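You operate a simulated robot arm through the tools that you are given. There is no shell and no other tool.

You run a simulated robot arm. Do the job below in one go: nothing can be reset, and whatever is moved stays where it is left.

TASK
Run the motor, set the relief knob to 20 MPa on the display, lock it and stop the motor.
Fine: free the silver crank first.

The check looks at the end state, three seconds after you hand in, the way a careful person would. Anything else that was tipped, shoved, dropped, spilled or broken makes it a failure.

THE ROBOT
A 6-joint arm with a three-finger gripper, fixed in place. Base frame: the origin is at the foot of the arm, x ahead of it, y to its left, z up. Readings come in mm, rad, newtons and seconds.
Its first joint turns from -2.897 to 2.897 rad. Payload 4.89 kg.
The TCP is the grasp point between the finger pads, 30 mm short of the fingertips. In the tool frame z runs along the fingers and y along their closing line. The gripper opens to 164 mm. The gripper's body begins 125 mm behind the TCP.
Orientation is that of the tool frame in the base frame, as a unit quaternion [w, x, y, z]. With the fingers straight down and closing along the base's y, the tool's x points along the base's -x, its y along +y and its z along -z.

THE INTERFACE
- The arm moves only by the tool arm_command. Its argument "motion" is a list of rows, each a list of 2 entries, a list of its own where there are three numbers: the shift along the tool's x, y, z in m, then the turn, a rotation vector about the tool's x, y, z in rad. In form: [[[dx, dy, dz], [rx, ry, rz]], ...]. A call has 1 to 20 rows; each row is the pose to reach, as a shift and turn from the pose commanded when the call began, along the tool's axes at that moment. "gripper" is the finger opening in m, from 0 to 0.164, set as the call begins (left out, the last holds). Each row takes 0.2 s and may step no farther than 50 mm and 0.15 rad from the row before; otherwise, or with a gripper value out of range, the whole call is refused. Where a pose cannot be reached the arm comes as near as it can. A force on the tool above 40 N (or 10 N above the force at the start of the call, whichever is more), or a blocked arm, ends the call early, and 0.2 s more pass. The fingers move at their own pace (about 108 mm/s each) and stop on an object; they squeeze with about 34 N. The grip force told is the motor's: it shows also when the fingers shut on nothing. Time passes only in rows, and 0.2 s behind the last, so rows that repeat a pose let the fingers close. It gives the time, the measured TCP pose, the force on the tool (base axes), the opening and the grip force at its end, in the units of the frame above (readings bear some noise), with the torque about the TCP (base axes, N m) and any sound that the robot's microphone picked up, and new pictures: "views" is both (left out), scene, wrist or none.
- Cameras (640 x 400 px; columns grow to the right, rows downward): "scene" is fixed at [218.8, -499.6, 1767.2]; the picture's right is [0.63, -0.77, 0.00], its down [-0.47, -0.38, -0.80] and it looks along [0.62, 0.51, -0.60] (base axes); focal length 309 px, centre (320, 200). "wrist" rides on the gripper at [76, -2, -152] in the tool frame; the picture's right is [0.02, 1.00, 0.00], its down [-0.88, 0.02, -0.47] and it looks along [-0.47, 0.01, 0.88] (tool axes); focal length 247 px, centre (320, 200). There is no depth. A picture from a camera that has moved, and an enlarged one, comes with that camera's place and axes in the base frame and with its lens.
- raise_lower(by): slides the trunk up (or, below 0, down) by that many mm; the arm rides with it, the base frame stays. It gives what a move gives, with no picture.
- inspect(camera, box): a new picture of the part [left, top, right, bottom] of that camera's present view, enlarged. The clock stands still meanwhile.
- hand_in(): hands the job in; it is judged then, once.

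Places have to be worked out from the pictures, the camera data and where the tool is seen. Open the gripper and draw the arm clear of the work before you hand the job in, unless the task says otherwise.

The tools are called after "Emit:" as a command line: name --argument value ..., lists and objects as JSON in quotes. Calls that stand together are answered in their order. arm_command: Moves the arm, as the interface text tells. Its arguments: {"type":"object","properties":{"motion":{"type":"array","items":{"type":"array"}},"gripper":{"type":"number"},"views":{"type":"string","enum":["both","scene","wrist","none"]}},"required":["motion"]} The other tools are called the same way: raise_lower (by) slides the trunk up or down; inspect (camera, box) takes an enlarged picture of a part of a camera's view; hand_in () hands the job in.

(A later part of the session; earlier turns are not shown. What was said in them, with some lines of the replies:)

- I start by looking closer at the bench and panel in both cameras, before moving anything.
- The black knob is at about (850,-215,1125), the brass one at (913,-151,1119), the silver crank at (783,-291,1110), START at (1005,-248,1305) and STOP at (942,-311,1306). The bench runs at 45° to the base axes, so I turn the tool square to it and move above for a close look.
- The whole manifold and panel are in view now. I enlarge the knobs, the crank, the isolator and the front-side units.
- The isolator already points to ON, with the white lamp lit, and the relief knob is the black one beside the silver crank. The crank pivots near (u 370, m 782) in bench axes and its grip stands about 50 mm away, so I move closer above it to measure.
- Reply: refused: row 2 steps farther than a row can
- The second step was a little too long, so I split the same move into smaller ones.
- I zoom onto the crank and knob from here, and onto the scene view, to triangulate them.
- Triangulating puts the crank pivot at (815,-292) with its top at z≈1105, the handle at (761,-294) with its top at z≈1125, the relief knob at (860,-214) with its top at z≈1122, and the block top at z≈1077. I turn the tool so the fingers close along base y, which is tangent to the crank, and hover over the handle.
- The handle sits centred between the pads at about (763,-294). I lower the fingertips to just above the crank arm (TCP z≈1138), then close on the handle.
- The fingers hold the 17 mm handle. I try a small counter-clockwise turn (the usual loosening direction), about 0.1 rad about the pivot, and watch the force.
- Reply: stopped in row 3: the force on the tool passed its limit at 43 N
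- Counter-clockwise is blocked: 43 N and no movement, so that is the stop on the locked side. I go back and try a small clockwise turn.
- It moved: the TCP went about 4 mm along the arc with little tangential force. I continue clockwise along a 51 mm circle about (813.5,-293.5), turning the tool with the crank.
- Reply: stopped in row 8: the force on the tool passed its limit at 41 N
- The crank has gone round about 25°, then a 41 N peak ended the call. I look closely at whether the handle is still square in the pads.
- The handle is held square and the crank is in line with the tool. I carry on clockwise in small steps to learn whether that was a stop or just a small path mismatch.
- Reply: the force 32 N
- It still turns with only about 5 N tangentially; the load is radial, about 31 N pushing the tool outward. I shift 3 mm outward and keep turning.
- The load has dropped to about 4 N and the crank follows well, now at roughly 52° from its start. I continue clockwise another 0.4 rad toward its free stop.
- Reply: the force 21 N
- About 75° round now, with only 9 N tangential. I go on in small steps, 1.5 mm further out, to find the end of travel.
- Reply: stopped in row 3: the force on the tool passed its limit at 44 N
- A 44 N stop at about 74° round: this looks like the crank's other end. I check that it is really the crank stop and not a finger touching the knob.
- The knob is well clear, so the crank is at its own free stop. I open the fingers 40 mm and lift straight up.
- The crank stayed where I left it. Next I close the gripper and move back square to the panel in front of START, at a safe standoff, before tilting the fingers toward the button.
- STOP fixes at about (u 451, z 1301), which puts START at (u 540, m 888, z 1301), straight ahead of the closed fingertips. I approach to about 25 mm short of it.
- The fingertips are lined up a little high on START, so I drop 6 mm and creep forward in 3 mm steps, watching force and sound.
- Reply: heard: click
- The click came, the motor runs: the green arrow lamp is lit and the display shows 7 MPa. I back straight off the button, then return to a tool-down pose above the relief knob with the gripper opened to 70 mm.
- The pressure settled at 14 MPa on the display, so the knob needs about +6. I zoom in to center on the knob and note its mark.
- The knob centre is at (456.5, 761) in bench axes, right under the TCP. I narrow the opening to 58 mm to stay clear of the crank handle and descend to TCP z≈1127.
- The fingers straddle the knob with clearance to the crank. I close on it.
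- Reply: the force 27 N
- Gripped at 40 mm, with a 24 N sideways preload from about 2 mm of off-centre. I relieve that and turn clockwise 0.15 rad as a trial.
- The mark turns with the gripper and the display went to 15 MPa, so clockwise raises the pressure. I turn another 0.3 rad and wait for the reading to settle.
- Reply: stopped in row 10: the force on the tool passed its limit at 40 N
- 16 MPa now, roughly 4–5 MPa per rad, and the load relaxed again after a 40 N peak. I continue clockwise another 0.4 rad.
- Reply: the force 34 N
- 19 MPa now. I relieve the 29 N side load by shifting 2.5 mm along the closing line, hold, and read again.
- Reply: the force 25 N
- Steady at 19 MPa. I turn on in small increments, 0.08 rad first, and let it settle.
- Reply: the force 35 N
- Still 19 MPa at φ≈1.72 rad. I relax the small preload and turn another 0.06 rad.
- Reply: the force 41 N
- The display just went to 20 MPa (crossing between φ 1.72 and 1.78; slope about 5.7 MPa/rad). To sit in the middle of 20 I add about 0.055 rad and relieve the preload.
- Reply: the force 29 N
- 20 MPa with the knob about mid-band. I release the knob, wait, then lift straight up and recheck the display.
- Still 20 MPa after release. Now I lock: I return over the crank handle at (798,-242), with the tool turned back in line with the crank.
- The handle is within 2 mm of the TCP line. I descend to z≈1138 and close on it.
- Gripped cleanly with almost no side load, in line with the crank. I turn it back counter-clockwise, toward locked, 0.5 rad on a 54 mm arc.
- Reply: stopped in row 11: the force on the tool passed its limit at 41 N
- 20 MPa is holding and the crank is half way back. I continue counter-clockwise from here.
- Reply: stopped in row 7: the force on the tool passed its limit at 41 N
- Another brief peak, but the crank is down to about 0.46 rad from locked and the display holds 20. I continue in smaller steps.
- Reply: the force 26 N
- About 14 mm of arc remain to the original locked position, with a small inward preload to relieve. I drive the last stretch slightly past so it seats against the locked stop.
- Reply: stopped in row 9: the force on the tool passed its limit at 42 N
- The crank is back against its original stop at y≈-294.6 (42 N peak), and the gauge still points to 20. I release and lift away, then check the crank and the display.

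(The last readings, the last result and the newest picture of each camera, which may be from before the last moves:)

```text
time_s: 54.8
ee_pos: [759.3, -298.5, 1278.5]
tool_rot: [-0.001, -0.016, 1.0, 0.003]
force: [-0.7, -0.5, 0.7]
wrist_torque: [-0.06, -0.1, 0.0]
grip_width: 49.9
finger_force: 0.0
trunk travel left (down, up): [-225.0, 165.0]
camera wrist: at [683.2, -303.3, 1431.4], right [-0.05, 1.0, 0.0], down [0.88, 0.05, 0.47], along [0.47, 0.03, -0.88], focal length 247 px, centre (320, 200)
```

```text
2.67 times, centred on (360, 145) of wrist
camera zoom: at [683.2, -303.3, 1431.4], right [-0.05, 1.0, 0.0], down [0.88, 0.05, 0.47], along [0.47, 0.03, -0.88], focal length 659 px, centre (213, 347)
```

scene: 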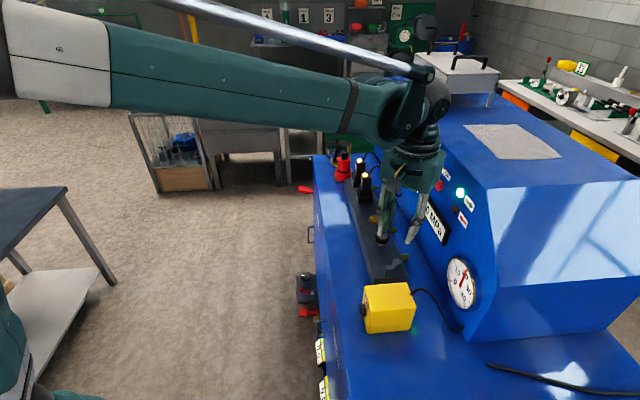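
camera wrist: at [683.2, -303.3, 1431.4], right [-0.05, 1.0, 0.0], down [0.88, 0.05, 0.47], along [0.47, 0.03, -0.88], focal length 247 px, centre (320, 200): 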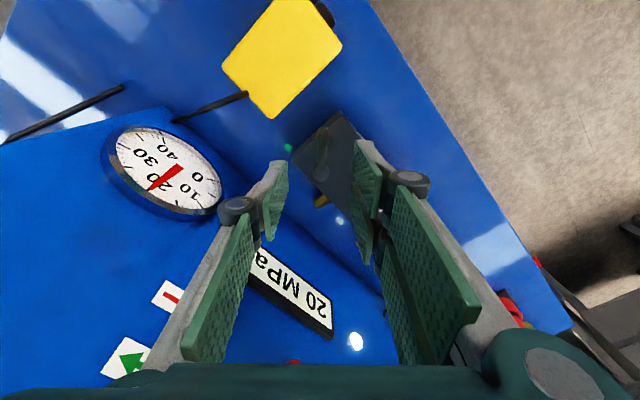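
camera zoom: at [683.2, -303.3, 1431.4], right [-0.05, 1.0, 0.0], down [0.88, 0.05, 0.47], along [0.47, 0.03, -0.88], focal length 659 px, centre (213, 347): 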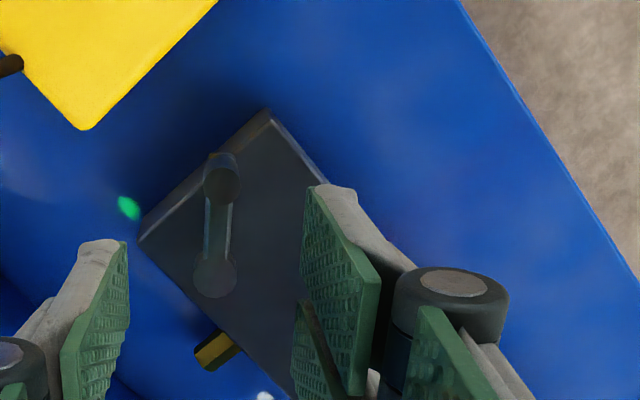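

Display 20 MPa, the crank is back where it started (locked), and the knob is undisturbed. Now for STOP: I move clear, square to the panel at u≈451, with the gripper closed, and tilt the fingers 45° as for START.

Emit:
arm_command --motion '[[[-0.012, 0.0177, -0.018], [0, 0, 0.136]], [[-0.024, 0.0353, -0.036], [0, 0, 0.272]], [[-0.036, 0.053, -0.054], [0, 0, 0.408]], [[-0.048, 0.0706, -0.071], [0, 0, 0.545]], [[-0.06, 0.0883, -0.089], [0, 0, 0.681]], [[-0.072, 0.1059, -0.107], [0, 0, 0.817]], [[-0.072, 0.1059, -0.107], [0, 0, 0.817]]]' --gripper 0.0 --views "none"

Emit:
arm_command --motion '[[[-0.0033, 0, 0.01], [0, -0.131, 0]], [[-0.0067, 0, 0.02], [0, -0.262, 0]], [[-0.01, 0, 0.03], [0, -0.393, 0]], [[-0.0133, 0, 0.04], [0, -0.524, 0]], [[-0.0167, 0, 0.05], [0, -0.655, 0]], [[-0.02, 0, 0.06], [0, -0.785, 0]], [[-0.02, 0, 0.06], [0, -0.785, 0]]]' --views "both"

```text
time_s: 56.4
ee_pos: [828.5, -188.7, 1384.5]
tool_rot: [-0.002, 0.383, 0.924, 0.002]
force: [0.6, 0.9, -0.3]
wrist_torque: [-0.09, -0.01, 0.0]
grip_width: 0.2
finger_force: 33.4
trunk travel left (down, up): [-225.0, 165.0]
```

```text
time_s: 58.0
ee_pos: [842.3, -202.3, 1324.2]
tool_rot: [0.352, 0.353, 0.855, -0.145]
force: [-0.2, 1.2, 0.3]
wrist_torque: [-0.05, -0.03, 0.0]
grip_width: 0.0
finger_force: 34.1
trunk travel left (down, up): [-225.0, 165.0]
camera wrist: at [727.9, -90.0, 1377.9], right [0.7, 0.72, -0.01], down [0.22, -0.19, 0.96], along [0.68, -0.67, -0.29], focal length 247 px, centre (320, 200)
```

scene: 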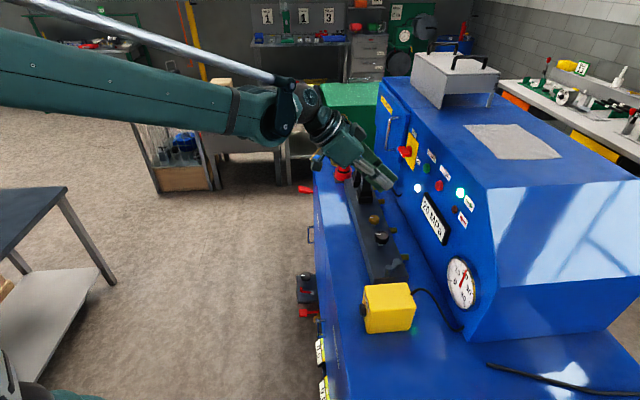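
wrist: 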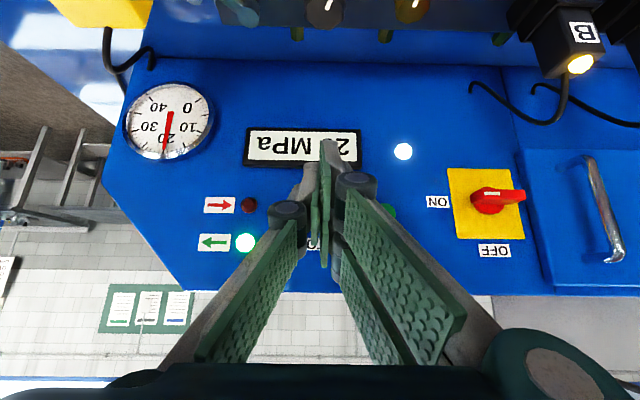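

The fingertips line up with STOP (u≈452) and the display reads 20 with the motor still on. I approach to about 20 mm short of the button.

Emit:
arm_command --motion '[[[-0.014, 0, 0.0196], [0, 0, 0]], [[-0.028, 0, 0.0393], [0, 0, 0]], [[-0.0419, 0, 0.0589], [0, 0, 0]], [[-0.0559, 0, 0.0785], [0, 0, 0]], [[-0.0559, 0, 0.0785], [0, 0, 0]]]' --views "wrist"

Emit:
inspect --camera "scene" --box '[385, 140, 475, 215]'

```text
time_s: 59.2
ee_pos: [911.8, -269.6, 1307.2]
tool_rot: [0.352, 0.354, 0.855, -0.144]
force: [0.3, -0.5, -1.1]
wrist_torque: [0.02, 0.03, 0.0]
grip_width: 0.0
finger_force: 33.9
trunk travel left (down, up): [-225.0, 165.0]
camera wrist: at [796.8, -157.0, 1361.3], right [0.7, 0.72, -0.01], down [0.22, -0.2, 0.96], along [0.68, -0.67, -0.29], focal length 247 px, centre (320, 200)
```

wrist: 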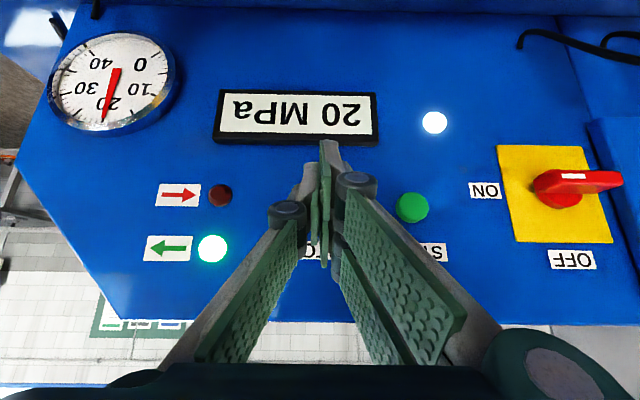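

```text
5.33 times, centred on (430, 178) of scene
camera zoom: at [218.8, -499.6, 1767.2], right [0.63, -0.77, 0.0], down [-0.47, -0.38, -0.8], along [0.62, 0.51, -0.6], focal length 1650 px, centre (-267, 320)
```

zoom: 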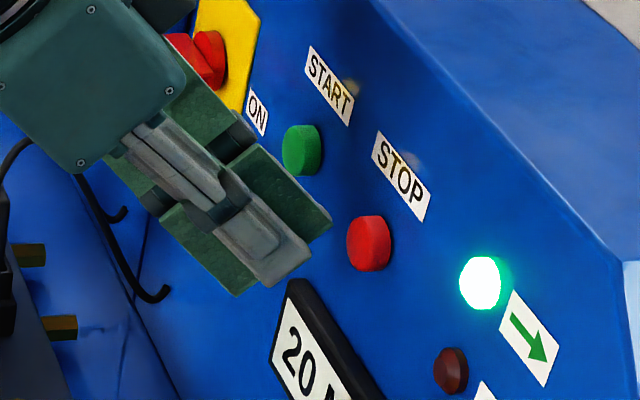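

STOP is directly ahead of the tips, so I creep forward in small steps until the click.

Emit:
arm_command --motion '[[[-0.0028, 0, 0.0028], [0, 0, 0]], [[-0.0057, 0, 0.0057], [0, 0, 0]], [[-0.0078, 0, 0.0078], [0, 0, 0]], [[-0.0099, 0, 0.0099], [0, 0, 0]], [[-0.012, 0, 0.012], [0, 0, 0]], [[-0.0141, 0, 0.0141], [0, 0, 0]]]' --views "both"

```text
time_s: 60.6
ee_pos: [923.7, -282.2, 1307.9]
tool_rot: [0.351, 0.354, 0.854, -0.145]
force: [-9.9, 11.2, -5.0]
wrist_torque: [0.09, 0.14, 0.07]
grip_width: 0.0
finger_force: 34.4
trunk travel left (down, up): [-225.0, 165.0]
heard: click
camera wrist: at [808.9, -170.6, 1361.7], right [0.7, 0.72, -0.01], down [0.22, -0.2, 0.96], along [0.68, -0.67, -0.29], focal length 247 px, centre (320, 200)
```

scene: 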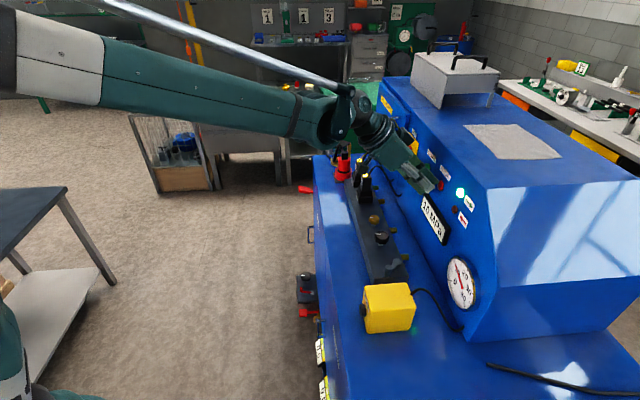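
wrist: 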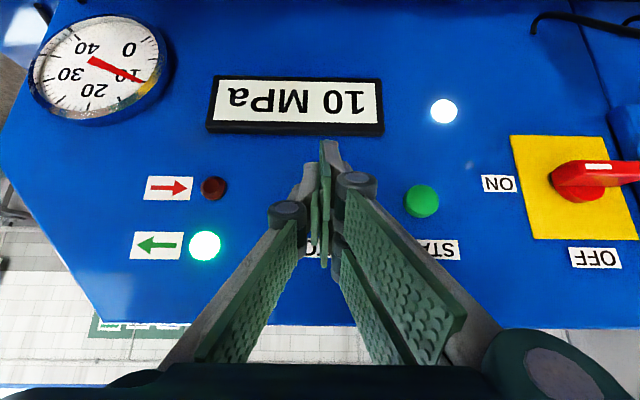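

The click came and the pressure is falling (10 MPa). I back straight off and check that the motor really stopped.

Emit:
arm_command --motion '[[[0.0212, 0, -0.0212], [0, 0, 0]], [[0.0424, 0, -0.0424], [0, 0, 0]], [[0.0636, 0, -0.0636], [0, 0, 0]], [[0.0848, 0, -0.0848], [0, 0, 0]], [[0.0848, 0, -0.0848], [0, 0, 0]], [[0.0848, 0, -0.0848], [0, 0, 0]], [[0.0848, 0, -0.0848], [0, 0, 0]]]' --views "both"

Emit:
inspect --camera "scene" --box '[350, 120, 490, 320]'

```text
time_s: 62.2
ee_pos: [839.4, -199.8, 1308.3]
tool_rot: [0.351, 0.354, 0.855, -0.144]
force: [0.2, -0.7, -0.3]
wrist_torque: [-0.06, 0.0, -0.01]
grip_width: 0.0
finger_force: 34.0
trunk travel left (down, up): [-225.0, 165.0]
camera wrist: at [724.4, -86.7, 1362.4], right [0.7, 0.72, -0.01], down [0.22, -0.19, 0.96], along [0.68, -0.67, -0.29], focal length 247 px, centre (320, 200)
```

scene: 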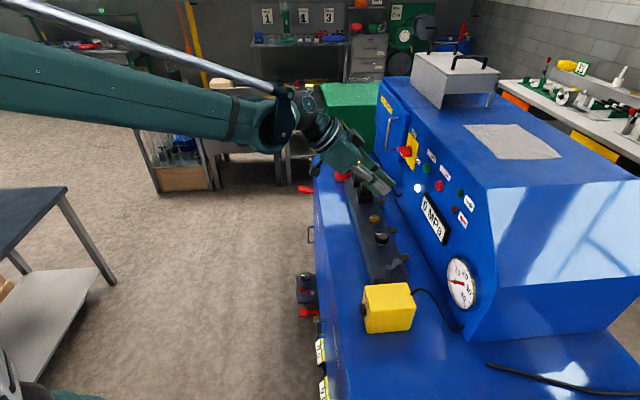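
wrist: 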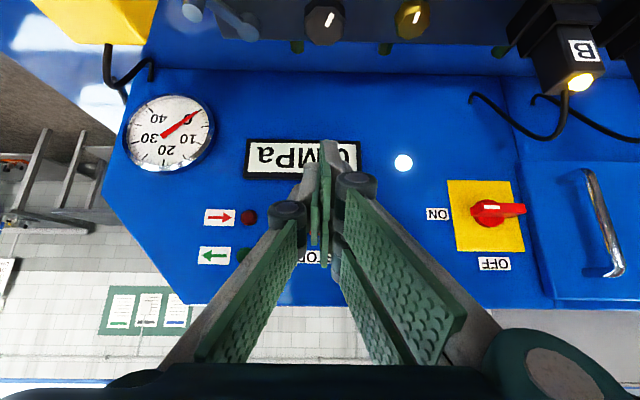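

```text
2.00 times, centred on (420, 220) of scene
camera zoom: at [218.8, -499.6, 1767.2], right [0.63, -0.77, 0.0], down [-0.47, -0.38, -0.8], along [0.62, 0.51, -0.6], focal length 619 px, centre (120, 160)
```

zoom: 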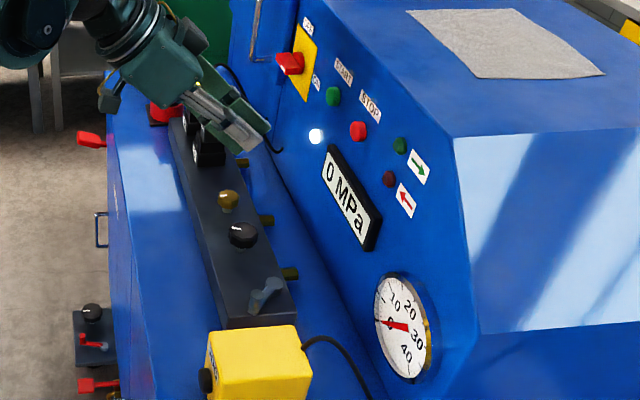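

Motor stopped: 0 MPa, running lamp off, crank in the locked position and the knob's mark unchanged. I draw the arm back and up, bring the tool upright, then open the gripper.

Emit:
arm_command --motion '[[[-0.0006, 0, -0.0324], [0, 0.131, 0]], [[-0.0012, 0, -0.0648], [0, 0.262, 0]], [[-0.0018, 0, -0.0972], [0, 0.393, 0]], [[-0.0023, 0, -0.1296], [0, 0.524, 0]], [[-0.0029, 0, -0.162], [0, 0.655, 0]], [[-0.0035, 0, -0.1944], [0, 0.785, 0]], [[-0.0035, 0, -0.1944], [0, 0.785, 0]]]' --views "none"

Emit:
arm_command --motion '[[[0.03, 0, -0.02], [0, 0, 0]], [[0.06, 0, -0.04], [0, 0, 0]], [[0.09, 0, -0.06], [0, 0, 0]], [[0.12, 0, -0.06], [0, 0, 0]], [[0.12, 0, -0.06], [0, 0, 0]], [[0.12, 0, -0.06], [0, 0, 0]]]' --gripper 0.1 --views "both"

Emit:
inspect --camera "scene" --box '[290, 120, 490, 320]'

```text
time_s: 63.8
ee_pos: [744.4, -105.1, 1449.0]
tool_rot: [-0.002, 0.383, 0.924, 0.002]
force: [0.2, -0.1, 0.0]
wrist_torque: [0.04, 0.04, 0.0]
grip_width: 0.1
finger_force: 34.1
trunk travel left (down, up): [-225.0, 165.0]
```

```text
time_s: 65.2
ee_pos: [659.2, -20.8, 1509.7]
tool_rot: [-0.002, 0.383, 0.924, 0.002]
force: [-0.4, 0.8, 0.5]
wrist_torque: [-0.05, -0.02, -0.03]
grip_width: 99.9
finger_force: 0.1
trunk travel left (down, up): [-225.0, 165.0]
camera wrist: at [605.4, 31.1, 1662.3], right [0.69, 0.72, 0.0], down [0.64, -0.61, 0.47], along [0.34, -0.32, -0.88], focal length 247 px, centre (320, 200)
```

scene: 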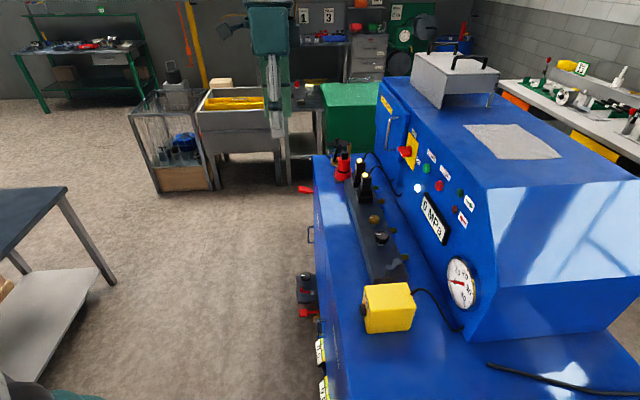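
wrist: 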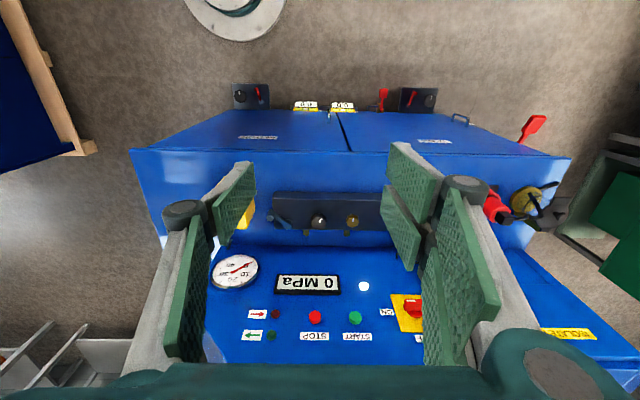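

```text
2.00 times, centred on (390, 220) of scene
camera zoom: at [218.8, -499.6, 1767.2], right [0.63, -0.77, 0.0], down [-0.47, -0.38, -0.8], along [0.62, 0.51, -0.6], focal length 619 px, centre (180, 160)
```

zoom: 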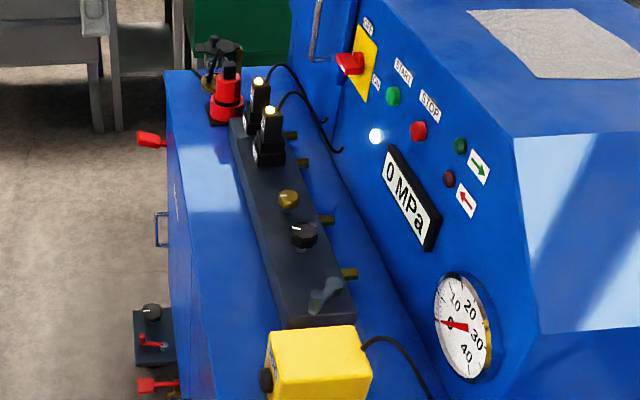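

One last close look at the crank and knob, to confirm the final state.

Emit:
inspect --camera "wrist" --box '[262, 190, 372, 250]'

Emit:
inspect --camera "scene" --box '[355, 205, 425, 280]'

```text
5.82 times, centred on (317, 220) of wrist
camera zoom: at [605.4, 31.1, 1662.3], right [0.69, 0.72, 0.0], down [0.64, -0.61, 0.47], along [0.34, -0.32, -0.88], focal length 1437 px, centre (338, 84)
```

zoom: 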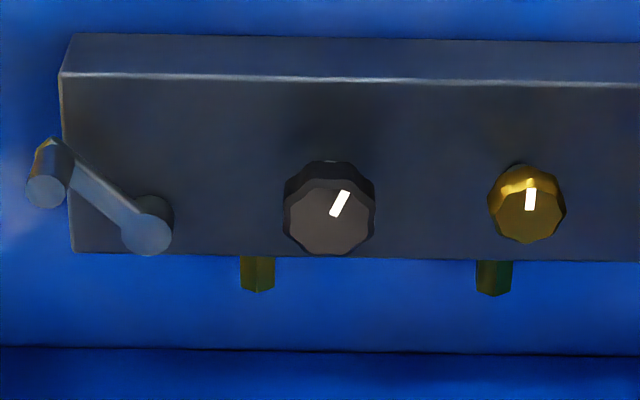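

```text
5.33 times, centred on (390, 242) of scene
camera zoom: at [218.8, -499.6, 1767.2], right [0.63, -0.77, 0.0], down [-0.47, -0.38, -0.8], along [0.62, 0.51, -0.6], focal length 1650 px, centre (-53, -27)
```

zoom: 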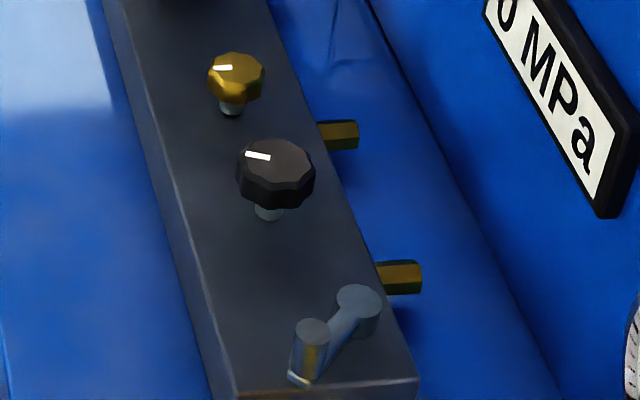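

The crank is in its original locked position and the knob stands where it read 20 MPa. The motor is off, nothing else was touched, and the arm is clear with the gripper open, so I hand in.

Emit:
hand_in

```text
The job is handed in.
```

The relief knob is set to 20 MPa on the display and locked with the silver crank, and the motor is stopped. The job is handed in, but the tool gave no verdict.

- **Crank:** it was locked at the start and freed clockwise, about 74° to its stop. After setting the knob I turned it back and seated it against the original stop.
- **Pressure:** with the motor running, the display settled at 14 MPa. I turned the black relief knob clockwise until it read 20, then a little further to sit mid-band. It still read 20 after I let go of the knob and after I locked the crank.
- **Motor:** START and STOP each clicked. The display then fell to 0 MPa and the green running lamp went out.
- **Rest of the bench:** the isolator was already ON and I left it there. Nothing else was moved, and the arm is drawn clear with the gripper open.
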